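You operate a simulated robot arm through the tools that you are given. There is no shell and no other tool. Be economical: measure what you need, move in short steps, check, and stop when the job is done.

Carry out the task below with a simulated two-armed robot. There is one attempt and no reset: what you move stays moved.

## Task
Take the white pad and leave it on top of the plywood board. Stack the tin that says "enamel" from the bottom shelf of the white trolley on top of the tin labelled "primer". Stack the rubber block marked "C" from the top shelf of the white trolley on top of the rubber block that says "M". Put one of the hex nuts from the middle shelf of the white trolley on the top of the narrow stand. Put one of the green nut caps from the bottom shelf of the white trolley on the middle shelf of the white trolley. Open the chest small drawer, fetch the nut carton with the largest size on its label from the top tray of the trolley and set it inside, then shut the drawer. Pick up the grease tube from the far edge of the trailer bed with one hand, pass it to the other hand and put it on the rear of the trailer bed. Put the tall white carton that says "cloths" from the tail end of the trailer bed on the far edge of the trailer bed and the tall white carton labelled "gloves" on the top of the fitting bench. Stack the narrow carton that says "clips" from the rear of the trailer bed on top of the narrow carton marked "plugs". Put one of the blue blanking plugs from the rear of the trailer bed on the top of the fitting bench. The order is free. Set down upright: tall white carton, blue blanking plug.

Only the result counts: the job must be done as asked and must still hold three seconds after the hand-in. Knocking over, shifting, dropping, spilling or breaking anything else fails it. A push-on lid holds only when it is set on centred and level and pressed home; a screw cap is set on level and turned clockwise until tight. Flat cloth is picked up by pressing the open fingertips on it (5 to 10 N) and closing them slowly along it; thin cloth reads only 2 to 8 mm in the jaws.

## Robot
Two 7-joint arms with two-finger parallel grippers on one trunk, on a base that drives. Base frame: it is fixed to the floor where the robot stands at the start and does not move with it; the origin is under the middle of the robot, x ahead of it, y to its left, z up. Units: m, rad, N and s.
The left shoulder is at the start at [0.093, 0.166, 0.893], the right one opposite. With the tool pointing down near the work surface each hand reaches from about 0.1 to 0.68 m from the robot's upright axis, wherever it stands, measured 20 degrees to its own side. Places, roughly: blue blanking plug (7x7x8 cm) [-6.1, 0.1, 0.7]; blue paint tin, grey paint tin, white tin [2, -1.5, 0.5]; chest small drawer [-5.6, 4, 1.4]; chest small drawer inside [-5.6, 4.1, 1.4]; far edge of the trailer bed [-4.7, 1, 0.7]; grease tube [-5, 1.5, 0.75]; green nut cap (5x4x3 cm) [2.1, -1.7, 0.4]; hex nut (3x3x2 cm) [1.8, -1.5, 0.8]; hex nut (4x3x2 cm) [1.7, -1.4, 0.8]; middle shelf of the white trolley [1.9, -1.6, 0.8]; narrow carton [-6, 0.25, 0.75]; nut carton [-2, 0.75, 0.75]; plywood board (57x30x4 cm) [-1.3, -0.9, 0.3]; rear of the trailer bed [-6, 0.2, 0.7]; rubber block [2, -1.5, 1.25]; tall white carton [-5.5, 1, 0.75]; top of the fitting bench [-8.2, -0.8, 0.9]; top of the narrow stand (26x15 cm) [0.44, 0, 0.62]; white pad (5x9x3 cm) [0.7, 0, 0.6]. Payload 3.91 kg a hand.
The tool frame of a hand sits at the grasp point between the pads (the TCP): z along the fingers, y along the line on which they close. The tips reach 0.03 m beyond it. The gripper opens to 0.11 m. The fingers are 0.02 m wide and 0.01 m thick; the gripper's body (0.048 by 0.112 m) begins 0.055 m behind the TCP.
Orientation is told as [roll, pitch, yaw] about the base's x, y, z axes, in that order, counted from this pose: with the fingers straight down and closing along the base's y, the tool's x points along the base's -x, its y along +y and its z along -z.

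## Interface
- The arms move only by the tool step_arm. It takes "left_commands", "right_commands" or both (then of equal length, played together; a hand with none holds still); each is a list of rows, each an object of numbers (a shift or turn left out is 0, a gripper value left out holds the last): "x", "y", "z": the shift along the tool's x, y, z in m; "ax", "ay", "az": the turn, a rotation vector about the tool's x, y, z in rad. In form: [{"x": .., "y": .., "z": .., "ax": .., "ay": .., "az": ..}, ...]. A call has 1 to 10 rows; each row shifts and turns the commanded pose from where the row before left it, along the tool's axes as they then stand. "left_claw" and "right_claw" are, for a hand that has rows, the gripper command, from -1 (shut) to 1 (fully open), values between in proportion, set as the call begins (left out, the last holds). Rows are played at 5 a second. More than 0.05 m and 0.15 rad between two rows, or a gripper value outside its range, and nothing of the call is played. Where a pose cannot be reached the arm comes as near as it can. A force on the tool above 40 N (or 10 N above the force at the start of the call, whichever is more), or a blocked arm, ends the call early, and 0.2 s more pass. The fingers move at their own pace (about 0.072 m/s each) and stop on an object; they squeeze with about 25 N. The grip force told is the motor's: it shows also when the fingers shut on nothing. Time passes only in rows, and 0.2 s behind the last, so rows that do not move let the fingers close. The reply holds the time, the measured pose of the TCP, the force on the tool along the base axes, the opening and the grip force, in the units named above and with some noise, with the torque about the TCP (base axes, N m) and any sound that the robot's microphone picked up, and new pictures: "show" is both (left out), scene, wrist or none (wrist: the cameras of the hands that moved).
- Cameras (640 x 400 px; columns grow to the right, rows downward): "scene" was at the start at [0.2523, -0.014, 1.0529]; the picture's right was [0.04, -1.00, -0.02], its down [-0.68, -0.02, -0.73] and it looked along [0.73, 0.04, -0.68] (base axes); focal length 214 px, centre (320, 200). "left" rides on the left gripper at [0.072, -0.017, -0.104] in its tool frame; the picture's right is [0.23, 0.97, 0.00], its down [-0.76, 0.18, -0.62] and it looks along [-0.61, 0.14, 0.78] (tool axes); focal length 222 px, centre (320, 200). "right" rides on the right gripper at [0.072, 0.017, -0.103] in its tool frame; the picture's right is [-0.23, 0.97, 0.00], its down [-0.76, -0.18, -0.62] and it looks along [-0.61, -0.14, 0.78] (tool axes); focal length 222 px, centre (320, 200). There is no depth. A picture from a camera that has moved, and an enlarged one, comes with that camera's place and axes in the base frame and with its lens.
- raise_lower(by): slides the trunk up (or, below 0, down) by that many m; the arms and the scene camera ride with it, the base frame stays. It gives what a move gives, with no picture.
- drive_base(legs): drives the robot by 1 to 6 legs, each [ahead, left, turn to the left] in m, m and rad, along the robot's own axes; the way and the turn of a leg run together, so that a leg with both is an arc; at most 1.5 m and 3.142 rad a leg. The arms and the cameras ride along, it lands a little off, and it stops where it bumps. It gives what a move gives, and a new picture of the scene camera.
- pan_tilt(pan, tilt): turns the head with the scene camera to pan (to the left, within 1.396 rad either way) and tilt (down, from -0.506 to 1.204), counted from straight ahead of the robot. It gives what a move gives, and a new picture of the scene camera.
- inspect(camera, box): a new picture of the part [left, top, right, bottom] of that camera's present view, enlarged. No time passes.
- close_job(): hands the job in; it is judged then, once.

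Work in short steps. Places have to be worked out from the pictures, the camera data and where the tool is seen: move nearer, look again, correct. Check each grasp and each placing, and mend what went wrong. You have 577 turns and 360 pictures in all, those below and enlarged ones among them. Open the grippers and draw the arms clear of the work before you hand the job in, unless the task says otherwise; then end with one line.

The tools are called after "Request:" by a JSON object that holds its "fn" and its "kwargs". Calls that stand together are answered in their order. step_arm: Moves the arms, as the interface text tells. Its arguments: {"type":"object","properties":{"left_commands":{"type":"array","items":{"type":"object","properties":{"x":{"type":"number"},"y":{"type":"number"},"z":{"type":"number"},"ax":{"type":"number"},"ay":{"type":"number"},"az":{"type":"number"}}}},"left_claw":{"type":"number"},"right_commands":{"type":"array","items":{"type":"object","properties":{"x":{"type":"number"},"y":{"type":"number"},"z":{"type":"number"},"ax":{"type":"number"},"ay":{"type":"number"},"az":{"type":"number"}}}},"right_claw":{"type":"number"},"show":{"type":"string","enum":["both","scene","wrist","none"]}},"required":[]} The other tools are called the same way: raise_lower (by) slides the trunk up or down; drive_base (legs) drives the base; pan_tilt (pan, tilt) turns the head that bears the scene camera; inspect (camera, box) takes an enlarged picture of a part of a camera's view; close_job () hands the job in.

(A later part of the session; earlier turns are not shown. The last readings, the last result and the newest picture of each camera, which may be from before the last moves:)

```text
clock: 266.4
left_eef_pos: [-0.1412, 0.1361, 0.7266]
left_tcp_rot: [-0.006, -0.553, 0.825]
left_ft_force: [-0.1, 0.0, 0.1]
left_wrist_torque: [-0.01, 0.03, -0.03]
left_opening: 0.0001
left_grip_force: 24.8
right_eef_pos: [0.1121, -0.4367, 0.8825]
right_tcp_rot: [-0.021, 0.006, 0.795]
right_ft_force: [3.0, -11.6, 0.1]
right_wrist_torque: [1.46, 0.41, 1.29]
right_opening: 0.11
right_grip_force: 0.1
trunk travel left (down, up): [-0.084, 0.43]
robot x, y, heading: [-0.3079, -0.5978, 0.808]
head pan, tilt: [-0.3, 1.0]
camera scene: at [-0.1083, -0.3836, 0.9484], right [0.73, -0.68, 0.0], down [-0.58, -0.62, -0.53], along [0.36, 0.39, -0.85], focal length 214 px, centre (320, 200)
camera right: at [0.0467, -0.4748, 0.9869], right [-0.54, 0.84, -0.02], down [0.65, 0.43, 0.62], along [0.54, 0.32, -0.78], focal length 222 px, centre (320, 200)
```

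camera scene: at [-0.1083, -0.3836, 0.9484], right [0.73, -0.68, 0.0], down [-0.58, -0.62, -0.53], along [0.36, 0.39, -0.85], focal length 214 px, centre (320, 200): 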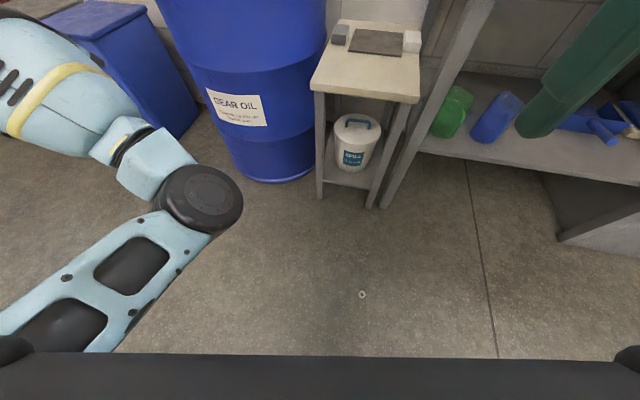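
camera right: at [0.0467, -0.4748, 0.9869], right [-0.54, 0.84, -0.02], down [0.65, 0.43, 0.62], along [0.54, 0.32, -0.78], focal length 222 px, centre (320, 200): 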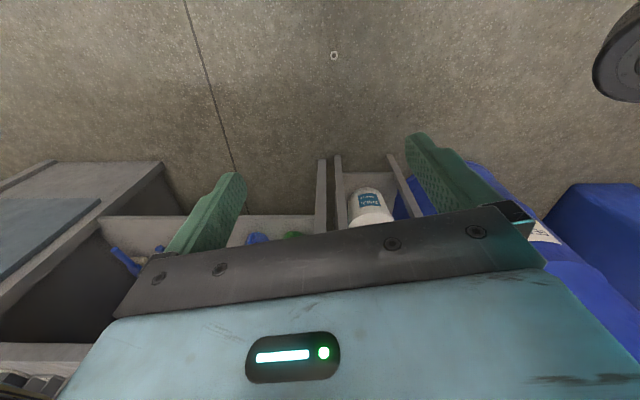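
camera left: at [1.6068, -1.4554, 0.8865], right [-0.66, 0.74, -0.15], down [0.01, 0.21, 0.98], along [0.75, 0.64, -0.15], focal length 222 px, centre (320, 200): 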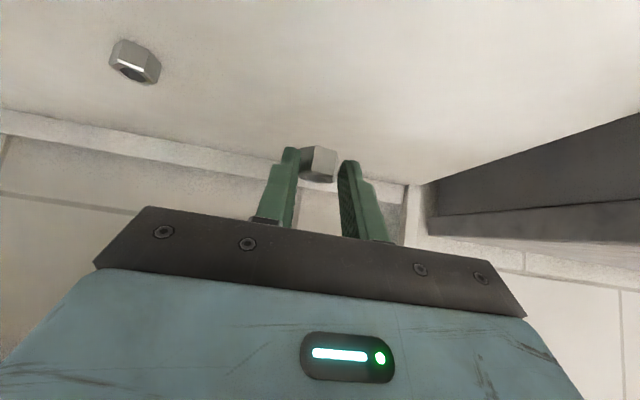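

The hand is rubbing against the head itself (the head was turned by it). I move the right hand sideways away from the head, then down.

Request:
{"fn": "step_arm", "kwargs": {"right_commands": [{"y": -0.04, "x": -0.02}, {"y": -0.02, "z": 0.04}, {"z": 0.045}, {"z": 0.045}, {"z": 0.045}, {"z": 0.045}, {}], "show": "none"}}

Request:
{"fn": "raise_lower", "kwargs": {"by": -0.083}}

```text
clock: 268.0
left_eef_pos: [-0.1411, 0.135, 0.7278]
left_tcp_rot: [-0.005, -0.553, 0.826]
left_ft_force: [0.6, -0.3, 0.0]
left_wrist_torque: [-0.03, -0.01, 0.01]
left_opening: 0.0
left_grip_force: 24.8
right_eef_pos: [0.1705, -0.4665, 0.6612]
right_tcp_rot: [-0.021, 0.005, 0.794]
right_ft_force: [0.8, -0.4, -0.7]
right_wrist_torque: [-0.04, 0.02, -0.01]
right_opening: 0.1102
right_grip_force: 0.0
trunk travel left (down, up): [-0.084, 0.43]
robot x, y, heading: [-0.3088, -0.5976, 0.81]
head pan, tilt: [-0.3, 1.0]
```

```text
clock: 269.2
left_eef_pos: [-0.1427, 0.1351, 0.6456]
left_tcp_rot: [-0.006, -0.554, 0.826]
left_ft_force: [0.0, -0.3, 0.4]
left_wrist_torque: [0.0, 0.01, -0.02]
left_opening: 0.0001
left_grip_force: 25.1
right_eef_pos: [0.1701, -0.4688, 0.581]
right_tcp_rot: [-0.022, 0.005, 0.794]
right_ft_force: [-0.1, 0.3, 0.8]
right_wrist_torque: [0.02, 0.01, -0.01]
right_opening: 0.1103
right_grip_force: 0.1
trunk travel left (down, up): [-0.001, 0.513]
robot x, y, heading: [-0.3129, -0.5989, 0.805]
head pan, tilt: [-0.3, 1.0]
```

Free now. I move over the nut and descend, then check with the wrist camera.

Request:
{"fn": "step_arm", "kwargs": {"right_commands": [{"y": 0.03, "z": 0.035}, {"y": 0.03, "z": 0.035}, {"y": 0.03, "x": -0.012, "z": 0.03}, {"z": 0.045}, {"z": 0.045}, {"z": 0.045}, {"z": 0.045}, {"z": 0.045}, {"z": 0.04}, {}], "right_claw": 0.4, "show": "wrist"}}

```text
clock: 271.4
left_eef_pos: [-0.1417, 0.1367, 0.6459]
left_tcp_rot: [-0.006, -0.553, 0.824]
left_ft_force: [0.0, 0.2, 0.7]
left_wrist_torque: [0.0, 0.02, -0.01]
left_opening: 0.0
left_grip_force: 25.0
right_eef_pos: [0.1201, -0.4048, 0.2126]
right_tcp_rot: [-0.022, 0.006, 0.793]
right_ft_force: [0.5, 0.5, -0.6]
right_wrist_torque: [0.0, -0.01, 0.02]
right_opening: 0.077
right_grip_force: 0.1
trunk travel left (down, up): [-0.001, 0.513]
robot x, y, heading: [-0.3132, -0.6007, 0.807]
head pan, tilt: [-0.3, 1.0]
camera right: at [0.0546, -0.4434, 0.3172], right [-0.54, 0.84, -0.02], down [0.65, 0.43, 0.62], along [0.54, 0.32, -0.78], focal length 222 px, centre (320, 200)
```

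right: 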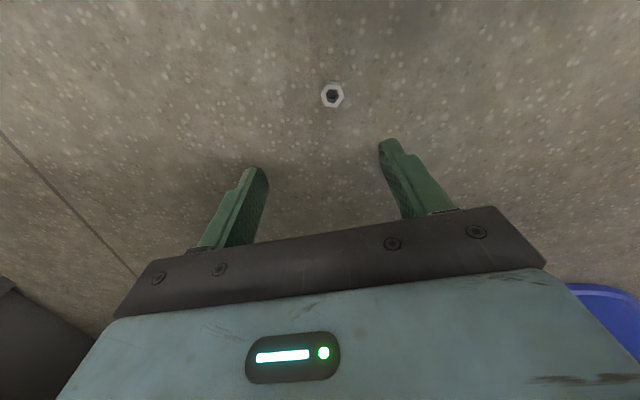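

Nut is 1 cm to the side of the TCP line. I correct and descend to the floor.

Request:
{"fn": "step_arm", "kwargs": {"right_commands": [{"y": 0.011, "x": 0.002, "z": 0.04}, {"z": 0.045}, {"z": 0.045}, {"z": 0.03}, {"z": 0.012}, {}], "show": "wrist"}}

```text
clock: 272.8
left_eef_pos: [-0.1421, 0.1365, 0.6453]
left_tcp_rot: [-0.006, -0.553, 0.824]
left_ft_force: [-0.7, 0.6, 0.4]
left_wrist_torque: [0.01, -0.02, 0.0]
left_opening: 0.0
left_grip_force: 24.8
right_eef_pos: [0.111, -0.4, 0.0416]
right_tcp_rot: [-0.022, 0.006, 0.793]
right_ft_force: [0.2, 0.0, -0.2]
right_wrist_torque: [-0.04, 0.0, 0.03]
right_opening: 0.0769
right_grip_force: 0.2
trunk travel left (down, up): [-0.001, 0.513]
robot x, y, heading: [-0.3119, -0.5979, 0.81]
head pan, tilt: [-0.3, 1.0]
camera right: at [0.0455, -0.4388, 0.1463], right [-0.54, 0.84, -0.02], down [0.65, 0.43, 0.62], along [0.54, 0.32, -0.78], focal length 222 px, centre (320, 200)
```

right: 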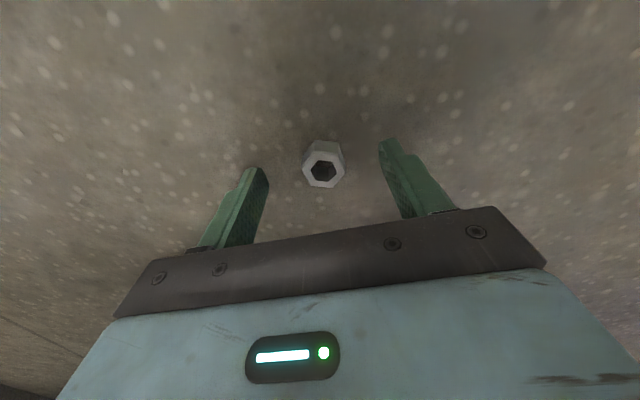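

The nut is centred between the fingers. I lower 8 mm more and close.

Request:
{"fn": "step_arm", "kwargs": {"right_commands": [{"z": 0.007}, {}], "show": "none"}}

Request:
{"fn": "step_arm", "kwargs": {"right_commands": [{}, {}, {}, {}], "right_claw": -1, "show": "none"}}

Request:
{"fn": "step_arm", "kwargs": {"right_commands": [{"z": -0.04}, {"z": -0.045}, {"z": -0.045}, {"z": -0.045}, {"z": -0.045}, {"z": -0.045}, {"z": -0.045}, {"z": -0.045}, {}], "show": "wrist"}}

```text
clock: 273.4
left_eef_pos: [-0.1421, 0.136, 0.6453]
left_tcp_rot: [-0.004, -0.553, 0.825]
left_ft_force: [0.1, 0.3, -0.9]
left_wrist_torque: [-0.01, 0.01, 0.0]
left_opening: 0.0
left_grip_force: 24.8
right_eef_pos: [0.1113, -0.4015, 0.0341]
right_tcp_rot: [-0.021, 0.007, 0.795]
right_ft_force: [-0.2, 0.7, -0.5]
right_wrist_torque: [-0.03, 0.02, -0.02]
right_opening: 0.0767
right_grip_force: 0.1
trunk travel left (down, up): [-0.001, 0.513]
robot x, y, heading: [-0.3098, -0.5986, 0.805]
head pan, tilt: [-0.3, 1.0]
```

```text
clock: 274.4
left_eef_pos: [-0.1421, 0.1363, 0.6458]
left_tcp_rot: [-0.004, -0.554, 0.825]
left_ft_force: [0.0, -0.2, 0.0]
left_wrist_torque: [0.03, 0.01, 0.02]
left_opening: 0.0003
left_grip_force: 25.3
right_eef_pos: [0.1094, -0.4011, 0.0349]
right_tcp_rot: [-0.02, 0.006, 0.794]
right_ft_force: [-0.5, -0.4, 1.1]
right_wrist_torque: [0.03, 0.06, 0.0]
right_opening: 0.0292
right_grip_force: 25.0
trunk travel left (down, up): [-0.001, 0.513]
robot x, y, heading: [-0.3093, -0.6011, 0.806]
head pan, tilt: [-0.3, 1.0]
```

```text
clock: 276.4
left_eef_pos: [-0.1422, 0.1354, 0.6442]
left_tcp_rot: [-0.006, -0.553, 0.825]
left_ft_force: [0.5, -0.6, 0.8]
left_wrist_torque: [-0.02, 0.03, -0.02]
left_opening: 0.0001
left_grip_force: 24.8
right_eef_pos: [0.1059, -0.3953, 0.3904]
right_tcp_rot: [-0.023, 0.008, 0.795]
right_ft_force: [-0.7, 0.7, -1.2]
right_wrist_torque: [-0.02, 0.04, -0.01]
right_opening: 0.0294
right_grip_force: 24.8
trunk travel left (down, up): [-0.001, 0.513]
robot x, y, heading: [-0.312, -0.5967, 0.805]
head pan, tilt: [-0.3, 1.0]
camera right: at [0.0405, -0.4328, 0.4948], right [-0.53, 0.84, -0.02], down [0.65, 0.43, 0.62], along [0.54, 0.32, -0.78], focal length 222 px, centre (320, 200)
```

right: 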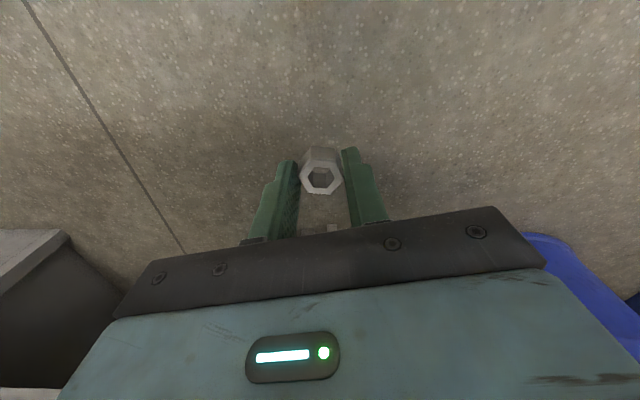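

The nut is back in hand. I raise the trunk, turn to heading 1.4 and sidestep to the stand so the left arm stays clear of the drum.

Request:
{"fn": "raise_lower", "kwargs": {"by": 0.36}}

Request:
{"fn": "drive_base", "kwargs": {"legs": [[0, 0, 0.595], [0.2, -0.3, 0]]}}

Request:
{"fn": "pan_tilt", "kwargs": {"pan": -0.7, "tilt": 0.7}}

```text
clock: 279.9
left_eef_pos: [-0.1421, 0.1362, 1.0037]
left_tcp_rot: [-0.005, -0.554, 0.826]
left_ft_force: [0.0, 0.1, -1.0]
left_wrist_torque: [-0.02, -0.01, -0.01]
left_opening: 0.0001
left_grip_force: 25.6
right_eef_pos: [0.1074, -0.3939, 0.7495]
right_tcp_rot: [-0.023, 0.008, 0.793]
right_ft_force: [0.9, -0.5, -1.0]
right_wrist_torque: [0.05, -0.02, -0.02]
right_opening: 0.029
right_grip_force: 25.0
trunk travel left (down, up): [-0.361, 0.153]
robot x, y, heading: [-0.3113, -0.5932, 0.805]
head pan, tilt: [-0.3, 1.0]
```

```text
clock: 284.7
left_eef_pos: [-0.26, 0.2562, 1.0058]
left_tcp_rot: [-0.005, -0.553, 1.424]
left_ft_force: [-0.4, -1.2, 0.9]
left_wrist_torque: [0.0, 0.02, 0.03]
left_opening: 0.0
left_grip_force: 25.4
right_eef_pos: [0.2436, -0.0438, 0.7494]
right_tcp_rot: [-0.021, 0.007, 1.392]
right_ft_force: [0.3, 0.2, -1.0]
right_wrist_torque: [0.01, 0.01, 0.02]
right_opening: 0.0287
right_grip_force: 25.5
trunk travel left (down, up): [-0.361, 0.153]
robot x, y, heading: [0.0118, -0.4464, 1.405]
head pan, tilt: [-0.3, 1.0]
camera scene: at [0.0663, -0.2565, 1.2529], right [0.89, -0.45, 0.0], down [-0.38, -0.75, -0.54], along [0.24, 0.48, -0.84], focal length 214 px, centre (320, 200)
```

scene: 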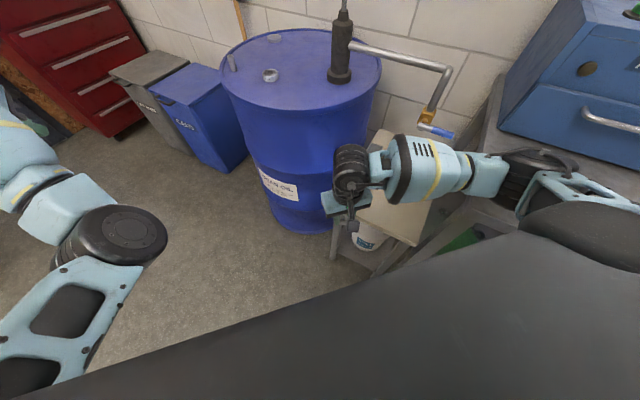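

```text
clock: 285.6
left_eef_pos: [-0.2598, 0.254, 1.0055]
left_tcp_rot: [-0.004, -0.554, 1.423]
left_ft_force: [-0.2, -0.4, 0.2]
left_wrist_torque: [0.0, -0.01, -0.01]
left_opening: 0.0
left_grip_force: 25.1
right_eef_pos: [0.2442, -0.0422, 0.7484]
right_tcp_rot: [-0.021, 0.008, 1.393]
right_ft_force: [0.3, -1.0, -0.2]
right_wrist_torque: [-0.03, 0.0, -0.03]
right_opening: 0.0287
right_grip_force: 24.9
trunk travel left (down, up): [-0.361, 0.153]
robot x, y, heading: [0.0148, -0.4495, 1.403]
head pan, tilt: [-0.7, 0.7]
camera scene: at [0.0994, -0.2636, 1.2763], right [0.65, -0.76, 0.0], down [-0.49, -0.42, -0.76], along [0.58, 0.5, -0.64], focal length 214 px, centre (320, 200)
```

scene: 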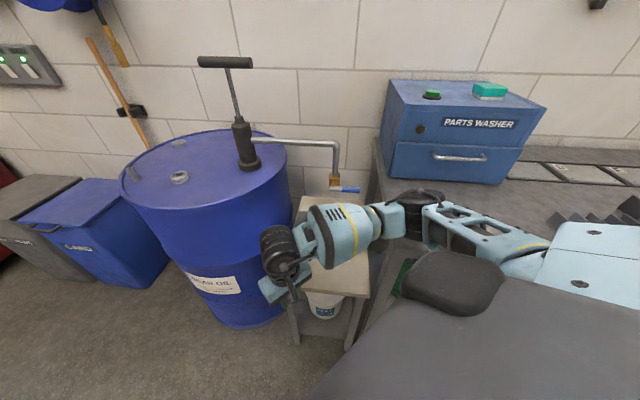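

The right elbow is above the bench; I sidestep 0.1 m more to the right, checking the clearance.

Request:
{"fn": "drive_base", "kwargs": {"legs": [[0.02, -0.1, 0]]}}

```text
clock: 287.1
left_eef_pos: [-0.1572, 0.2583, 1.0043]
left_tcp_rot: [-0.004, -0.554, 1.425]
left_ft_force: [0.6, 0.0, -0.7]
left_wrist_torque: [-0.01, 0.04, 0.0]
left_opening: 0.0
left_grip_force: 24.2
right_eef_pos: [0.3467, -0.0388, 0.7492]
right_tcp_rot: [-0.02, 0.008, 1.39]
right_ft_force: [0.0, 0.1, -0.5]
right_wrist_torque: [-0.01, 0.06, -0.01]
right_opening: 0.0286
right_grip_force: 25.1
trunk travel left (down, up): [-0.361, 0.153]
robot x, y, heading: [0.113, -0.4439, 1.403]
head pan, tilt: [-0.7, 0.7]
camera scene: at [0.202, -0.2606, 1.2763], right [0.65, -0.76, 0.0], down [-0.49, -0.42, -0.76], along [0.58, 0.5, -0.64], focal length 214 px, centre (320, 200)
```

scene: 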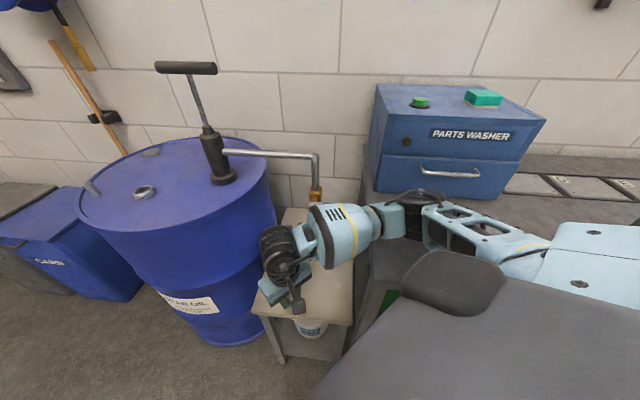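

The clearance is fine. I move the hand 6 cm further over the stand and lower to just above it.

Request:
{"fn": "step_arm", "kwargs": {"right_commands": [{"x": -0.02, "y": -0.027}, {"x": -0.02, "y": -0.027}, {"z": 0.04}, {"z": 0.035}, {}], "show": "wrist"}}

```text
clock: 288.4
left_eef_pos: [-0.1578, 0.2578, 1.0064]
left_tcp_rot: [-0.006, -0.555, 1.424]
left_ft_force: [-0.5, 0.8, -0.9]
left_wrist_torque: [0.01, 0.0, 0.01]
left_opening: 0.0
left_grip_force: 24.8
right_eef_pos: [0.4084, -0.0125, 0.6758]
right_tcp_rot: [-0.022, 0.005, 1.39]
right_ft_force: [0.1, -0.1, -0.4]
right_wrist_torque: [0.0, 0.02, -0.01]
right_opening: 0.0285
right_grip_force: 24.1
trunk travel left (down, up): [-0.361, 0.153]
robot x, y, heading: [0.1134, -0.4445, 1.403]
head pan, tilt: [-0.7, 0.7]
camera right: at [0.376, -0.0799, 0.7795], right [-0.92, 0.4, -0.02], down [0.3, 0.72, 0.62], along [0.26, 0.56, -0.78], focal length 222 px, centre (320, 200)
```

right: 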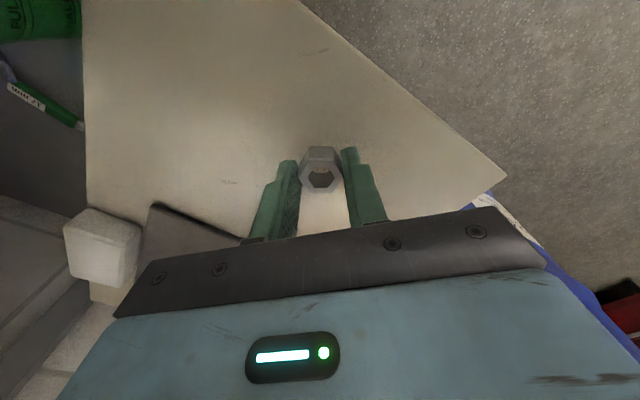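

The nut hangs over the free part of the stand. I lower to contact.

Request:
{"fn": "step_arm", "kwargs": {"right_commands": [{"z": 0.015}, {"z": 0.004}, {}], "show": "none"}}

Request:
{"fn": "step_arm", "kwargs": {"right_commands": [{"z": 0.004}, {}], "show": "none"}}

```text
clock: 289.1
left_eef_pos: [-0.1583, 0.2549, 1.0078]
left_tcp_rot: [-0.007, -0.558, 1.425]
left_ft_force: [-0.4, 0.5, -0.7]
left_wrist_torque: [0.0, 0.0, 0.01]
left_opening: 0.0
left_grip_force: 25.0
right_eef_pos: [0.4117, -0.0037, 0.6675]
right_tcp_rot: [-0.023, -0.019, 1.383]
right_ft_force: [-1.0, -0.2, -0.5]
right_wrist_torque: [-0.02, -0.01, 0.0]
right_opening: 0.0282
right_grip_force: 24.7
trunk travel left (down, up): [-0.361, 0.153]
robot x, y, heading: [0.1172, -0.4413, 1.405]
head pan, tilt: [-0.7, 0.7]
```

```text
clock: 289.8
left_eef_pos: [-0.159, 0.2535, 1.0084]
left_tcp_rot: [-0.007, -0.559, 1.425]
left_ft_force: [-0.3, 0.1, -0.2]
left_wrist_torque: [-0.03, 0.0, 0.02]
left_opening: 0.0
left_grip_force: 24.9
right_eef_pos: [0.4128, -0.0017, 0.6668]
right_tcp_rot: [-0.023, -0.026, 1.38]
right_ft_force: [0.2, 0.0, -0.1]
right_wrist_torque: [-0.03, -0.01, 0.03]
right_opening: 0.0283
right_grip_force: 25.2
trunk travel left (down, up): [-0.361, 0.153]
robot x, y, heading: [0.1125, -0.4453, 1.405]
head pan, tilt: [-0.7, 0.7]
```

The elbow rests on the bench, so the hand can't go lower. I raise the trunk 0.12 (lifting the elbow) and then lower the hand again.

Request:
{"fn": "raise_lower", "kwargs": {"by": 0.12}}

Request:
{"fn": "step_arm", "kwargs": {"right_commands": [{"z": 0.04, "ay": 0.02}, {"z": 0.04}, {"z": 0.03}, {"z": 0.01}, {}], "show": "none"}}

```text
clock: 291.2
left_eef_pos: [-0.1586, 0.2582, 1.124]
left_tcp_rot: [-0.006, -0.551, 1.424]
left_ft_force: [-0.2, 0.2, 0.0]
left_wrist_torque: [0.05, 0.01, 0.01]
left_opening: 0.0
left_grip_force: 24.7
right_eef_pos: [0.408, -0.0102, 0.771]
right_tcp_rot: [-0.022, 0.01, 1.392]
right_ft_force: [0.1, 0.6, -0.7]
right_wrist_torque: [0.01, -0.03, 0.02]
right_opening: 0.0279
right_grip_force: 24.9
trunk travel left (down, up): [-0.481, 0.033]
robot x, y, heading: [0.1165, -0.4443, 1.406]
head pan, tilt: [-0.7, 0.7]
```

```text
clock: 292.4
left_eef_pos: [-0.1581, 0.2588, 1.1274]
left_tcp_rot: [-0.005, -0.555, 1.423]
left_ft_force: [-0.1, -0.5, 0.5]
left_wrist_torque: [0.03, 0.0, 0.0]
left_opening: 0.0
left_grip_force: 25.3
right_eef_pos: [0.4101, -0.0106, 0.6553]
right_tcp_rot: [-0.022, 0.02, 1.39]
right_ft_force: [2.4, 0.7, 14.2]
right_wrist_torque: [0.19, 0.08, -0.06]
right_opening: 0.0278
right_grip_force: 24.8
trunk travel left (down, up): [-0.481, 0.033]
robot x, y, heading: [0.1158, -0.4433, 1.405]
head pan, tilt: [-0.7, 0.7]
```

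Contact (14 N upward at z 0.655). I ease up 2 mm, release and lift.

Request:
{"fn": "step_arm", "kwargs": {"right_commands": [{"z": -0.002}, {}], "show": "none"}}

Request:
{"fn": "step_arm", "kwargs": {"right_commands": [{}, {}, {}], "right_claw": 0.3, "show": "none"}}

Request:
{"fn": "step_arm", "kwargs": {"right_commands": [{"z": -0.04}, {"z": -0.04}, {}], "show": "wrist"}}

```text
clock: 293.1
left_eef_pos: [-0.158, 0.2584, 1.1258]
left_tcp_rot: [-0.006, -0.553, 1.424]
left_ft_force: [-0.3, 0.7, -0.5]
left_wrist_torque: [-0.03, -0.02, -0.01]
left_opening: 0.0001
left_grip_force: 24.9
right_eef_pos: [0.4096, -0.0123, 0.6536]
right_tcp_rot: [-0.022, 0.026, 1.392]
right_ft_force: [1.5, 2.2, 9.5]
right_wrist_torque: [0.25, 0.02, -0.03]
right_opening: 0.026
right_grip_force: 25.5
trunk travel left (down, up): [-0.481, 0.033]
robot x, y, heading: [0.1144, -0.4438, 1.402]
head pan, tilt: [-0.7, 0.7]
```

```text
clock: 293.9
left_eef_pos: [-0.1577, 0.257, 1.1251]
left_tcp_rot: [-0.006, -0.553, 1.424]
left_ft_force: [0.5, -0.7, 0.0]
left_wrist_torque: [0.0, -0.01, 0.02]
left_opening: 0.0001
left_grip_force: 25.2
right_eef_pos: [0.4105, -0.0134, 0.654]
right_tcp_rot: [-0.022, 0.026, 1.39]
right_ft_force: [0.0, 0.4, 0.9]
right_wrist_torque: [0.0, 0.01, 0.0]
right_opening: 0.0716
right_grip_force: 0.1
trunk travel left (down, up): [-0.481, 0.033]
robot x, y, heading: [0.1147, -0.4418, 1.403]
head pan, tilt: [-0.7, 0.7]
```

```text
clock: 294.6
left_eef_pos: [-0.1585, 0.2573, 1.1248]
left_tcp_rot: [-0.005, -0.554, 1.424]
left_ft_force: [0.3, -0.3, 0.0]
left_wrist_torque: [0.01, 0.01, 0.01]
left_opening: 0.0
left_grip_force: 25.0
right_eef_pos: [0.411, -0.0116, 0.7335]
right_tcp_rot: [-0.023, 0.025, 1.391]
right_ft_force: [-0.9, -0.7, -0.3]
right_wrist_torque: [0.04, 0.0, 0.02]
right_opening: 0.0713
right_grip_force: 0.1
trunk travel left (down, up): [-0.481, 0.033]
robot x, y, heading: [0.1157, -0.4415, 1.41]
head pan, tilt: [-0.7, 0.7]
camera right: at [0.3774, -0.0775, 0.8398], right [-0.92, 0.4, -0.03], down [0.3, 0.74, 0.61], along [0.26, 0.55, -0.79], focal length 222 px, centre (320, 200)
```

right: 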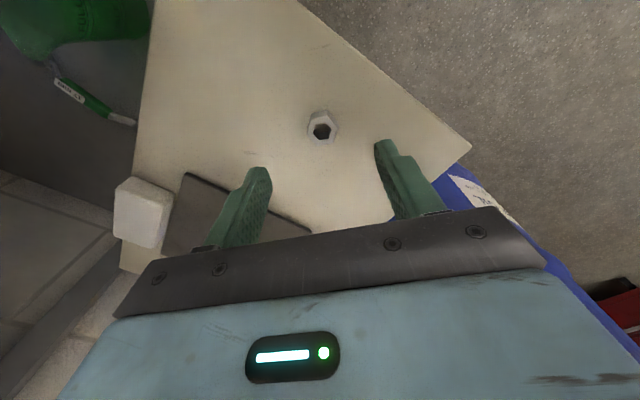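

The nut stands on the stand. For the pad I'll approach facing the stand (heading 0.57), so the left arm must be swung out to the left first.

Request:
{"fn": "drive_base", "kwargs": {"legs": [[-0.1, 0.35, 0]]}}

Request:
{"fn": "step_arm", "kwargs": {"left_commands": [{"y": 0.035, "x": 0.02, "z": -0.012, "az": -0.1}, {"y": 0.035, "x": 0.02, "z": -0.012, "az": -0.1}, {"y": 0.035, "x": 0.02, "z": -0.012, "az": -0.1}, {"y": 0.035, "x": 0.02, "z": -0.012, "az": -0.1}, {"y": 0.035, "x": 0.02, "z": -0.012, "az": -0.1}, {"y": 0.035, "x": 0.02, "z": -0.012}, {"y": 0.03, "x": 0.02, "z": -0.012}, {}], "show": "none"}}

```text
clock: 298.3
left_eef_pos: [-0.5267, 0.2193, 1.1264]
left_tcp_rot: [-0.005, -0.553, 1.427]
left_ft_force: [1.9, -0.1, 0.1]
left_wrist_torque: [0.0, -0.04, 0.01]
left_opening: 0.0
left_grip_force: 25.1
right_eef_pos: [0.0405, -0.0492, 0.733]
right_tcp_rot: [-0.022, 0.027, 1.392]
right_ft_force: [0.6, 0.4, 0.2]
right_wrist_torque: [0.02, 0.0, -0.03]
right_opening: 0.0714
right_grip_force: 0.1
trunk travel left (down, up): [-0.481, 0.033]
robot x, y, heading: [-0.2472, -0.4844, 1.407]
head pan, tilt: [-0.7, 0.7]
camera scene: at [-0.1786, -0.3723, 1.4179], right [0.65, -0.76, 0.0], down [-0.49, -0.42, -0.76], along [0.58, 0.5, -0.64], focal length 214 px, centre (320, 200)
```

scene: 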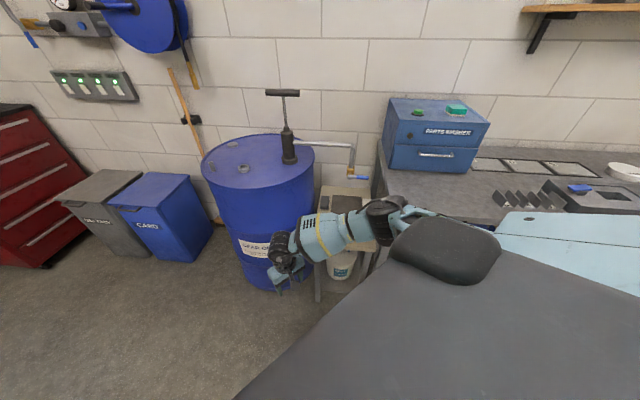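

```text
clock: 300.1
left_eef_pos: [-0.7438, 0.0371, 1.0905]
left_tcp_rot: [-0.291, -0.476, 1.996]
left_ft_force: [1.0, 0.3, 0.0]
left_wrist_torque: [0.03, -0.03, -0.04]
left_opening: 0.0
left_grip_force: 25.0
right_eef_pos: [0.041, -0.0507, 0.7332]
right_tcp_rot: [-0.021, 0.027, 1.393]
right_ft_force: [-0.2, 0.3, -0.4]
right_wrist_torque: [0.02, 0.0, 0.0]
right_opening: 0.0716
right_grip_force: 0.0
trunk travel left (down, up): [-0.481, 0.033]
robot x, y, heading: [-0.2554, -0.4824, 1.406]
head pan, tilt: [-0.7, 0.7]
```

The left arm follows. I swing it further out to the side and back.

Request:
{"fn": "step_arm", "kwargs": {"left_commands": [{"y": 0.04, "az": -0.08}, {"y": 0.04, "az": -0.08}, {"y": 0.04, "az": -0.08}, {"y": 0.04, "az": -0.08}, {"y": 0.04, "az": -0.08}, {"y": 0.04, "az": -0.08}, {}], "show": "none"}}

Request:
{"fn": "pan_tilt", "kwargs": {"pan": 1.2, "tilt": 0.5}}

```text
clock: 301.7
left_eef_pos: [-0.9438, -0.0655, 1.0096]
left_tcp_rot: [-0.476, -0.294, 2.476]
left_ft_force: [0.6, 0.2, -0.1]
left_wrist_torque: [0.01, 0.01, -0.01]
left_opening: 0.0
left_grip_force: 25.0
right_eef_pos: [0.042, -0.0501, 0.7333]
right_tcp_rot: [-0.022, 0.027, 1.394]
right_ft_force: [0.3, 0.1, 0.6]
right_wrist_torque: [-0.01, 0.01, 0.0]
right_opening: 0.0714
right_grip_force: 0.0
trunk travel left (down, up): [-0.481, 0.033]
robot x, y, heading: [-0.2558, -0.4799, 1.408]
head pan, tilt: [-0.7, 0.7]
```

```text
clock: 303.6
left_eef_pos: [-0.9439, -0.0647, 1.0101]
left_tcp_rot: [-0.476, -0.293, 2.475]
left_ft_force: [0.3, -0.1, 0.5]
left_wrist_torque: [0.01, -0.05, 0.01]
left_opening: 0.0
left_grip_force: 24.9
right_eef_pos: [0.0412, -0.0496, 0.7339]
right_tcp_rot: [-0.022, 0.025, 1.393]
right_ft_force: [-0.2, 0.1, 0.4]
right_wrist_torque: [-0.02, 0.04, -0.01]
right_opening: 0.0713
right_grip_force: 0.0
trunk travel left (down, up): [-0.481, 0.033]
robot x, y, heading: [-0.2564, -0.4842, 1.406]
head pan, tilt: [1.201, 0.499]
camera scene: at [-0.3214, -0.3811, 1.4356], right [0.51, 0.86, 0.0], down [0.41, -0.24, -0.88], along [-0.76, 0.45, -0.48], focal length 214 px, centre (320, 200)
```

scene: 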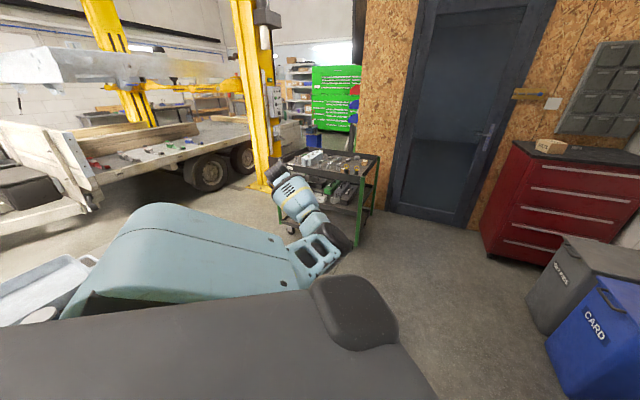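

I swing the left hand a little further back, then turn to face the stand and approach.

Request:
{"fn": "step_arm", "kwargs": {"left_commands": [{"y": 0.04}, {"y": 0.04}, {"y": 0.04}, {}], "show": "none"}}

Request:
{"fn": "drive_base", "kwargs": {"legs": [[0, 0, -0.836], [0.23, 0.085, 0]]}}

Request:
{"fn": "pan_tilt", "kwargs": {"pan": 0.0, "tilt": 0.75}}

```text
clock: 304.6
left_eef_pos: [-1.0201, -0.1403, 0.9578]
left_tcp_rot: [-0.478, -0.294, 2.476]
left_ft_force: [0.6, -0.2, 0.0]
left_wrist_torque: [-0.04, -0.01, 0.02]
left_opening: 0.0001
left_grip_force: 24.7
right_eef_pos: [0.0415, -0.0508, 0.7332]
right_tcp_rot: [-0.022, 0.026, 1.392]
right_ft_force: [-0.4, 0.4, 0.2]
right_wrist_torque: [0.02, 0.0, 0.04]
right_opening: 0.0716
right_grip_force: 0.0
trunk travel left (down, up): [-0.481, 0.033]
robot x, y, heading: [-0.2544, -0.4799, 1.402]
head pan, tilt: [1.201, 0.499]
```

```text
clock: 308.7
left_eef_pos: [-0.3743, 0.5108, 0.957]
left_tcp_rot: [-0.477, -0.293, 1.649]
left_ft_force: [-0.5, 0.2, 0.0]
left_wrist_torque: [0.02, -0.01, -0.03]
left_opening: 0.0
left_grip_force: 24.9
right_eef_pos: [0.4075, -0.2134, 0.7316]
right_tcp_rot: [-0.025, 0.034, 0.564]
right_ft_force: [-0.6, 0.3, 0.0]
right_wrist_torque: [-0.02, -0.01, 0.0]
right_opening: 0.0714
right_grip_force: 0.0
trunk travel left (down, up): [-0.481, 0.033]
robot x, y, heading: [-0.1114, -0.2877, 0.584]
head pan, tilt: [1.201, 0.499]
stopped in leg 2: the robot was blocked; the commanded pose is now the measured one
camera scene: at [-0.0803, -0.1666, 1.4355], right [0.98, 0.21, 0.0], down [0.1, -0.47, -0.88], along [-0.18, 0.86, -0.48], focal length 214 px, centre (320, 200)
```

scene: 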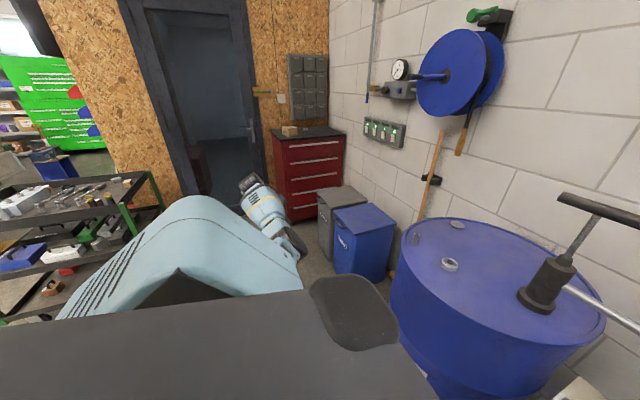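

```text
clock: 310.1
left_eef_pos: [-0.3727, 0.51, 0.9574]
left_tcp_rot: [-0.476, -0.293, 1.647]
left_ft_force: [0.4, -0.4, 0.9]
left_wrist_torque: [0.01, 0.02, 0.01]
left_opening: 0.0
left_grip_force: 25.1
right_eef_pos: [0.4067, -0.2137, 0.7325]
right_tcp_rot: [-0.024, 0.031, 0.563]
right_ft_force: [-0.2, 1.0, 0.5]
right_wrist_torque: [0.03, 0.02, -0.03]
right_opening: 0.0716
right_grip_force: 0.0
trunk travel left (down, up): [-0.481, 0.033]
robot x, y, heading: [-0.109, -0.2848, 0.579]
head pan, tilt: [0.0, 0.75]
camera scene: at [0.0078, -0.2106, 1.4137], right [0.55, -0.84, 0.0], down [-0.57, -0.37, -0.73], along [0.61, 0.4, -0.68], focal length 214 px, centre (320, 200)
```

scene: 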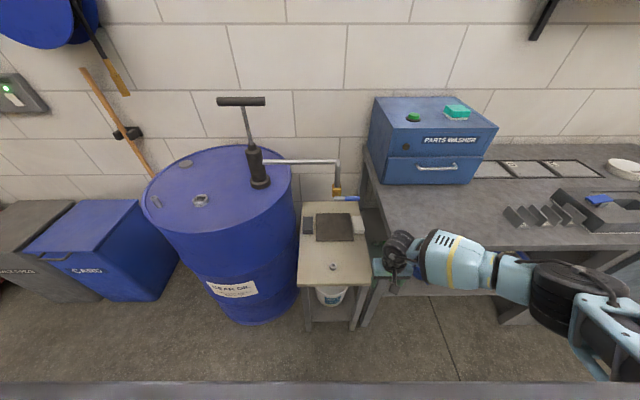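

The right hand touched the bench's front edge. I back 5 cm and lift the right hand above bench height.

Request:
{"fn": "drive_base", "kwargs": {"legs": [[-0.06, 0, 0]]}}

Request:
{"fn": "step_arm", "kwargs": {"right_commands": [{"z": -0.05}, {"z": -0.05}, {"z": -0.05}, {"z": -0.05}, {"z": -0.05}, {"y": 0.03}, {}], "show": "scene"}}

```text
clock: 311.1
left_eef_pos: [-0.4242, 0.4769, 0.9578]
left_tcp_rot: [-0.479, -0.293, 1.648]
left_ft_force: [-0.1, -0.5, 0.2]
left_wrist_torque: [0.01, 0.0, -0.01]
left_opening: 0.0
left_grip_force: 25.3
right_eef_pos: [0.3582, -0.2461, 0.7325]
right_tcp_rot: [-0.023, 0.035, 0.565]
right_ft_force: [-0.1, -0.3, -0.6]
right_wrist_torque: [0.0, -0.02, 0.0]
right_opening: 0.0717
right_grip_force: 0.1
trunk travel left (down, up): [-0.481, 0.033]
robot x, y, heading: [-0.1544, -0.3223, 0.573]
head pan, tilt: [0.0, 0.75]
camera scene: at [-0.0426, -0.2436, 1.4137], right [0.55, -0.84, 0.0], down [-0.57, -0.37, -0.73], along [0.61, 0.4, -0.68], focal length 214 px, centre (320, 200)
```

scene: 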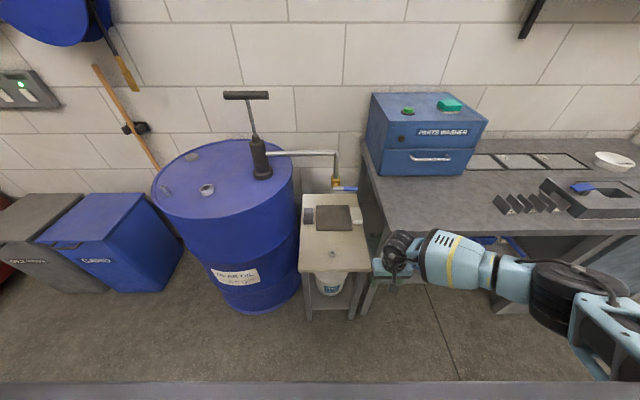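

```text
clock: 312.6
left_eef_pos: [-0.4233, 0.4768, 0.9575]
left_tcp_rot: [-0.477, -0.294, 1.647]
left_ft_force: [0.2, 0.0, 1.2]
left_wrist_torque: [0.01, -0.01, -0.02]
left_opening: 0.0001
left_grip_force: 25.2
right_eef_pos: [0.3445, -0.2109, 0.9822]
right_tcp_rot: [-0.024, 0.034, 0.564]
right_ft_force: [0.6, 0.2, -0.6]
right_wrist_torque: [0.03, 0.02, 0.01]
right_opening: 0.0716
right_grip_force: 0.1
trunk travel left (down, up): [-0.481, 0.033]
robot x, y, heading: [-0.1569, -0.3197, 0.581]
head pan, tilt: [0.0, 0.75]
camera scene: at [-0.0416, -0.244, 1.4137], right [0.55, -0.84, 0.0], down [-0.57, -0.37, -0.73], along [0.61, 0.4, -0.68], focal length 214 px, centre (320, 200)
```

scene: 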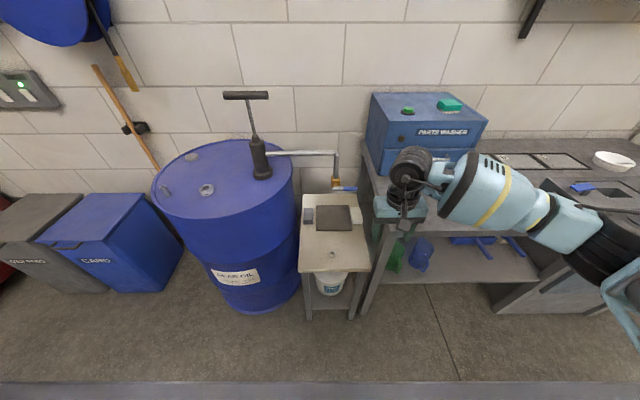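

The pad lies only ~2 cm from the bench's side, so I'll grip it lengthwise with the hand leaning left. I turn the right hand by 90° and tilt it.

Request:
{"fn": "step_arm", "kwargs": {"right_commands": [{"az": 0.145}, {"az": 0.145}, {"az": 0.145}, {"az": 0.145}, {"az": 0.145}, {"az": 0.145}, {"az": 0.145}, {"az": 0.145}, {"az": 0.145}, {"az": 0.145}], "right_claw": 1, "show": "none"}}

Request:
{"fn": "step_arm", "kwargs": {"right_commands": [{"az": 0.11}, {"ay": -0.12}, {"ay": -0.12}, {"ay": -0.11}, {}], "show": "none"}}

Request:
{"fn": "drive_base", "kwargs": {"legs": [[0.2, 0, 0]]}}

```text
clock: 314.9
left_eef_pos: [-0.4243, 0.4773, 0.9578]
left_tcp_rot: [-0.477, -0.293, 1.648]
left_ft_force: [-0.6, 0.3, 0.5]
left_wrist_torque: [0.01, -0.03, 0.01]
left_opening: 0.0
left_grip_force: 24.8
right_eef_pos: [0.3454, -0.2106, 0.9821]
right_tcp_rot: [-0.037, -0.021, -0.888]
right_ft_force: [-0.3, 0.2, 0.2]
right_wrist_torque: [-0.01, 0.0, 0.0]
right_opening: 0.1101
right_grip_force: 0.0
trunk travel left (down, up): [-0.481, 0.033]
robot x, y, heading: [-0.1566, -0.3202, 0.577]
head pan, tilt: [0.0, 0.75]
```

```text
clock: 316.1
left_eef_pos: [-0.4251, 0.476, 0.9565]
left_tcp_rot: [-0.477, -0.293, 1.648]
left_ft_force: [0.0, -0.2, 0.7]
left_wrist_torque: [0.03, 0.01, -0.03]
left_opening: 0.0
left_grip_force: 24.7
right_eef_pos: [0.3456, -0.2107, 0.9824]
right_tcp_rot: [-0.034, -0.376, -0.986]
right_ft_force: [0.1, 0.2, 0.8]
right_wrist_torque: [-0.02, -0.03, -0.03]
right_opening: 0.1101
right_grip_force: 0.0
trunk travel left (down, up): [-0.481, 0.033]
robot x, y, heading: [-0.1577, -0.3223, 0.576]
head pan, tilt: [0.0, 0.75]
```

```text
clock: 317.6
left_eef_pos: [-0.2594, 0.5828, 0.9581]
left_tcp_rot: [-0.477, -0.293, 1.645]
left_ft_force: [0.7, 0.9, 0.7]
left_wrist_torque: [0.01, 0.01, -0.02]
left_opening: 0.0
left_grip_force: 25.2
right_eef_pos: [0.5091, -0.1061, 0.9822]
right_tcp_rot: [-0.037, -0.373, -0.985]
right_ft_force: [-1.4, 0.8, 0.1]
right_wrist_torque: [0.04, 0.02, 0.0]
right_opening: 0.1102
right_grip_force: 0.0
trunk travel left (down, up): [-0.481, 0.033]
robot x, y, heading: [0.0041, -0.2134, 0.582]
head pan, tilt: [0.0, 0.75]
camera scene: at [0.1207, -0.1374, 1.4136], right [0.55, -0.84, 0.0], down [-0.57, -0.37, -0.73], along [0.61, 0.4, -0.68], focal length 214 px, centre (320, 200)
```

scene: 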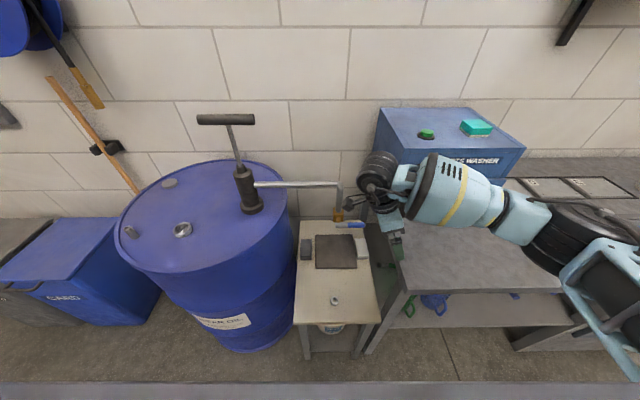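

The tap handle (z≈0.85) hangs nearly over the pad and the bench top is just to its right, so a low slanted approach from the front-left is needed. I back off and set the right hand to pitch -0.8 with heading about 0.4.

Request:
{"fn": "drive_base", "kwargs": {"legs": [[-0.22, 0, 0], [0, 0, -0.2]]}}

Request:
{"fn": "step_arm", "kwargs": {"right_commands": [{"ay": 0.12}, {"ay": 0.12}, {"ay": 0.11}, {"az": -0.145}, {"az": -0.145}, {"az": -0.145}, {"az": -0.145}, {"az": -0.145}, {"az": -0.145}, {"az": -0.145}], "show": "none"}}

Request:
{"fn": "step_arm", "kwargs": {"right_commands": [{"az": -0.145}, {"az": -0.145}, {"az": -0.145}, {"az": -0.12}, {"ay": -0.14}, {"ay": -0.14}, {"ay": -0.14}, {"ay": -0.14}, {"ay": -0.14}, {"ay": -0.1}], "show": "none"}}

```text
clock: 320.1
left_eef_pos: [-0.2865, 0.4989, 0.9561]
left_tcp_rot: [-0.477, -0.294, 1.45]
left_ft_force: [0.0, 0.9, 0.2]
left_wrist_torque: [-0.02, 0.04, 0.02]
left_opening: 0.0
left_grip_force: 24.7
right_eef_pos: [0.3342, -0.3265, 0.9816]
right_tcp_rot: [-0.036, -0.372, -1.18]
right_ft_force: [-1.3, -0.3, -0.3]
right_wrist_torque: [0.0, 0.0, -0.02]
right_opening: 0.11
right_grip_force: 0.0
trunk travel left (down, up): [-0.481, 0.033]
robot x, y, heading: [-0.1837, -0.3358, 0.388]
head pan, tilt: [0.0, 0.75]
camera scene: at [-0.0529, -0.2825, 1.4136], right [0.37, -0.93, 0.0], down [-0.63, -0.25, -0.73], along [0.68, 0.27, -0.68], focal length 214 px, centre (320, 200)
```

scene: 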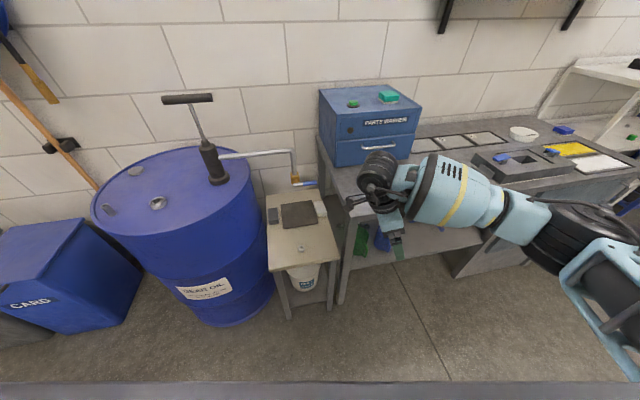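

```text
clock: 322.2
left_eef_pos: [-0.2867, 0.4986, 0.9568]
left_tcp_rot: [-0.477, -0.294, 1.452]
left_ft_force: [-0.3, -1.0, -0.3]
left_wrist_torque: [-0.01, -0.01, 0.0]
left_opening: 0.0
left_grip_force: 25.8
right_eef_pos: [0.3341, -0.3268, 0.9826]
right_tcp_rot: [-0.038, 0.016, -0.177]
right_ft_force: [-0.5, 0.7, -0.7]
right_wrist_torque: [-0.01, 0.02, -0.04]
right_opening: 0.1102
right_grip_force: 0.0
trunk travel left (down, up): [-0.481, 0.033]
robot x, y, heading: [-0.1828, -0.3327, 0.383]
head pan, tilt: [0.0, 0.75]
```

```text
clock: 324.4
left_eef_pos: [-0.2866, 0.4988, 0.9584]
left_tcp_rot: [-0.478, -0.294, 1.45]
left_ft_force: [-0.3, 0.6, -0.6]
left_wrist_torque: [0.02, -0.01, 0.0]
left_opening: 0.0
left_grip_force: 25.2
right_eef_pos: [0.3331, -0.3271, 0.9832]
right_tcp_rot: [-0.033, -0.768, 0.399]
right_ft_force: [0.4, 0.2, -1.3]
right_wrist_torque: [-0.01, 0.01, -0.06]
right_opening: 0.1101
right_grip_force: 0.0
trunk travel left (down, up): [-0.481, 0.033]
robot x, y, heading: [-0.1829, -0.3358, 0.38]
head pan, tilt: [0.0, 0.75]
```

I drive to the chosen spot beside the stand.

Request:
{"fn": "drive_base", "kwargs": {"legs": [[0.241, 0.151, 0]]}}

Request:
{"fn": "pan_tilt", "kwargs": {"pan": -0.1, "tilt": 0.9}}

```text
clock: 326.4
left_eef_pos: [-0.1219, 0.731, 0.958]
left_tcp_rot: [-0.476, -0.292, 1.453]
left_ft_force: [0.7, -0.6, -0.3]
left_wrist_torque: [0.0, 0.0, -0.04]
left_opening: 0.0002
left_grip_force: 25.0
right_eef_pos: [0.4987, -0.0947, 0.981]
right_tcp_rot: [-0.034, -0.765, 0.401]
right_ft_force: [-0.1, 0.2, 1.1]
right_wrist_torque: [0.0, 0.02, 0.02]
right_opening: 0.1098
right_grip_force: 0.0
trunk travel left (down, up): [-0.481, 0.033]
robot x, y, heading: [-0.0158, -0.1022, 0.382]
head pan, tilt: [0.0, 0.75]
camera scene: at [0.1124, -0.0505, 1.4136], right [0.37, -0.93, 0.0], down [-0.63, -0.25, -0.73], along [0.68, 0.27, -0.68], focal length 214 px, centre (320, 200)
```

scene: 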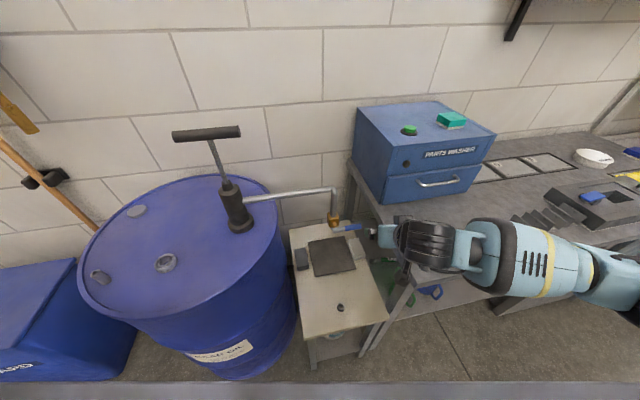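

```text
clock: 327.1
left_eef_pos: [-0.1216, 0.7306, 0.9572]
left_tcp_rot: [-0.477, -0.294, 1.452]
left_ft_force: [-0.4, 0.8, 0.2]
left_wrist_torque: [0.01, 0.0, -0.01]
left_opening: 0.0
left_grip_force: 24.9
right_eef_pos: [0.4988, -0.0944, 0.9807]
right_tcp_rot: [-0.032, -0.767, 0.402]
right_ft_force: [-0.6, 0.0, 0.1]
right_wrist_torque: [-0.02, -0.02, 0.01]
right_opening: 0.1099
right_grip_force: 0.1
trunk travel left (down, up): [-0.481, 0.033]
robot x, y, heading: [-0.0143, -0.1013, 0.384]
head pan, tilt: [-0.099, 0.901]
camera scene: at [0.1077, -0.0605, 1.4018], right [0.28, -0.96, 0.0], down [-0.75, -0.22, -0.62], along [0.6, 0.17, -0.78], focal length 214 px, centre (320, 200)
```

scene: 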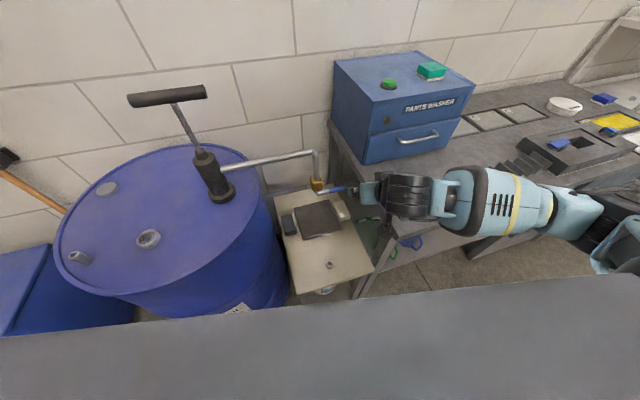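

I shift the hand 5 cm left, narrow the fingers, and lower the trunk 0.1 as part of the descent.

Request:
{"fn": "step_arm", "kwargs": {"right_commands": [{"y": 0.025}, {"y": 0.024}, {}], "right_claw": 0.25, "show": "none"}}

Request:
{"fn": "raise_lower", "kwargs": {"by": -0.1}}

Request:
{"fn": "step_arm", "kwargs": {"right_commands": [{"x": 0.028, "z": 0.029}, {"x": 0.028, "z": 0.029}, {"x": 0.028, "z": 0.029}, {}], "show": "both"}}

```text
clock: 327.9
left_eef_pos: [-0.1224, 0.7304, 0.9579]
left_tcp_rot: [-0.475, -0.295, 1.451]
left_ft_force: [0.1, 0.1, -0.6]
left_wrist_torque: [-0.02, -0.03, 0.0]
left_opening: 0.0002
left_grip_force: 24.4
right_eef_pos: [0.482, -0.0484, 0.98]
right_tcp_rot: [-0.036, -0.766, 0.401]
right_ft_force: [-0.7, 0.3, 0.7]
right_wrist_torque: [-0.01, 0.02, -0.01]
right_opening: 0.0686
right_grip_force: 0.1
trunk travel left (down, up): [-0.481, 0.033]
robot x, y, heading: [-0.0164, -0.1011, 0.381]
head pan, tilt: [-0.099, 0.901]
```

```text
clock: 329.3
left_eef_pos: [-0.122, 0.731, 0.8578]
left_tcp_rot: [-0.476, -0.294, 1.452]
left_ft_force: [-1.1, -0.7, -1.0]
left_wrist_torque: [-0.01, -0.01, 0.0]
left_opening: 0.0
left_grip_force: 24.9
right_eef_pos: [0.4809, -0.0488, 0.8813]
right_tcp_rot: [-0.033, -0.767, 0.401]
right_ft_force: [0.9, 0.2, -0.4]
right_wrist_torque: [0.02, 0.04, 0.02]
right_opening: 0.0689
right_grip_force: 0.2
trunk travel left (down, up): [-0.381, 0.133]
robot x, y, heading: [-0.0197, -0.1022, 0.378]
head pan, tilt: [-0.099, 0.901]
```

```text
clock: 330.3
left_eef_pos: [-0.1208, 0.7295, 0.8579]
left_tcp_rot: [-0.473, -0.295, 1.448]
left_ft_force: [0.5, -0.5, 0.8]
left_wrist_torque: [-0.03, 0.03, 0.03]
left_opening: 0.0001
left_grip_force: 25.3
right_eef_pos: [0.4836, -0.0544, 0.7595]
right_tcp_rot: [-0.032, -0.767, 0.4]
right_ft_force: [0.5, 0.6, -0.6]
right_wrist_torque: [0.03, 0.01, 0.0]
right_opening: 0.0686
right_grip_force: 0.1
trunk travel left (down, up): [-0.381, 0.133]
robot x, y, heading: [-0.0191, -0.1023, 0.387]
head pan, tilt: [-0.099, 0.901]
camera scene: at [0.1702, -0.0361, 1.2817], right [0.28, -0.96, 0.0], down [-0.75, -0.22, -0.62], along [0.6, 0.17, -0.78], focal length 214 px, centre (320, 200)
camera right: at [0.3609, -0.0841, 0.785], right [-0.21, 0.97, 0.13], down [0.17, -0.1, 0.98], along [0.96, 0.23, -0.14], focal length 222 px, centre (320, 200)
```

scene: 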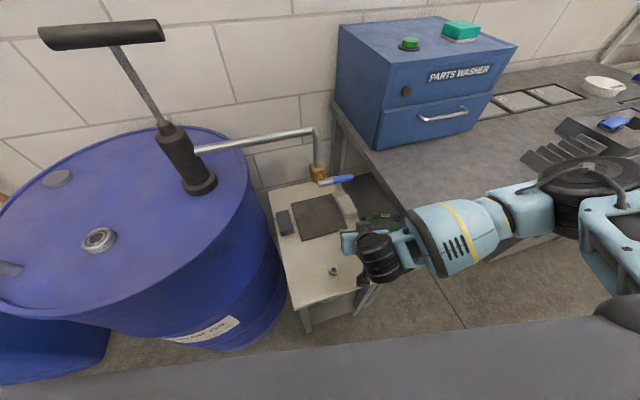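
right: 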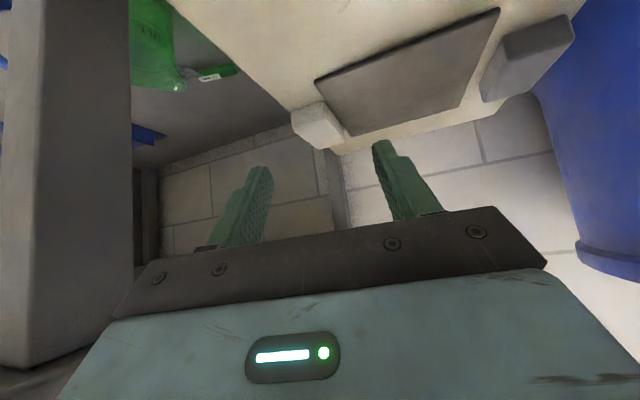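

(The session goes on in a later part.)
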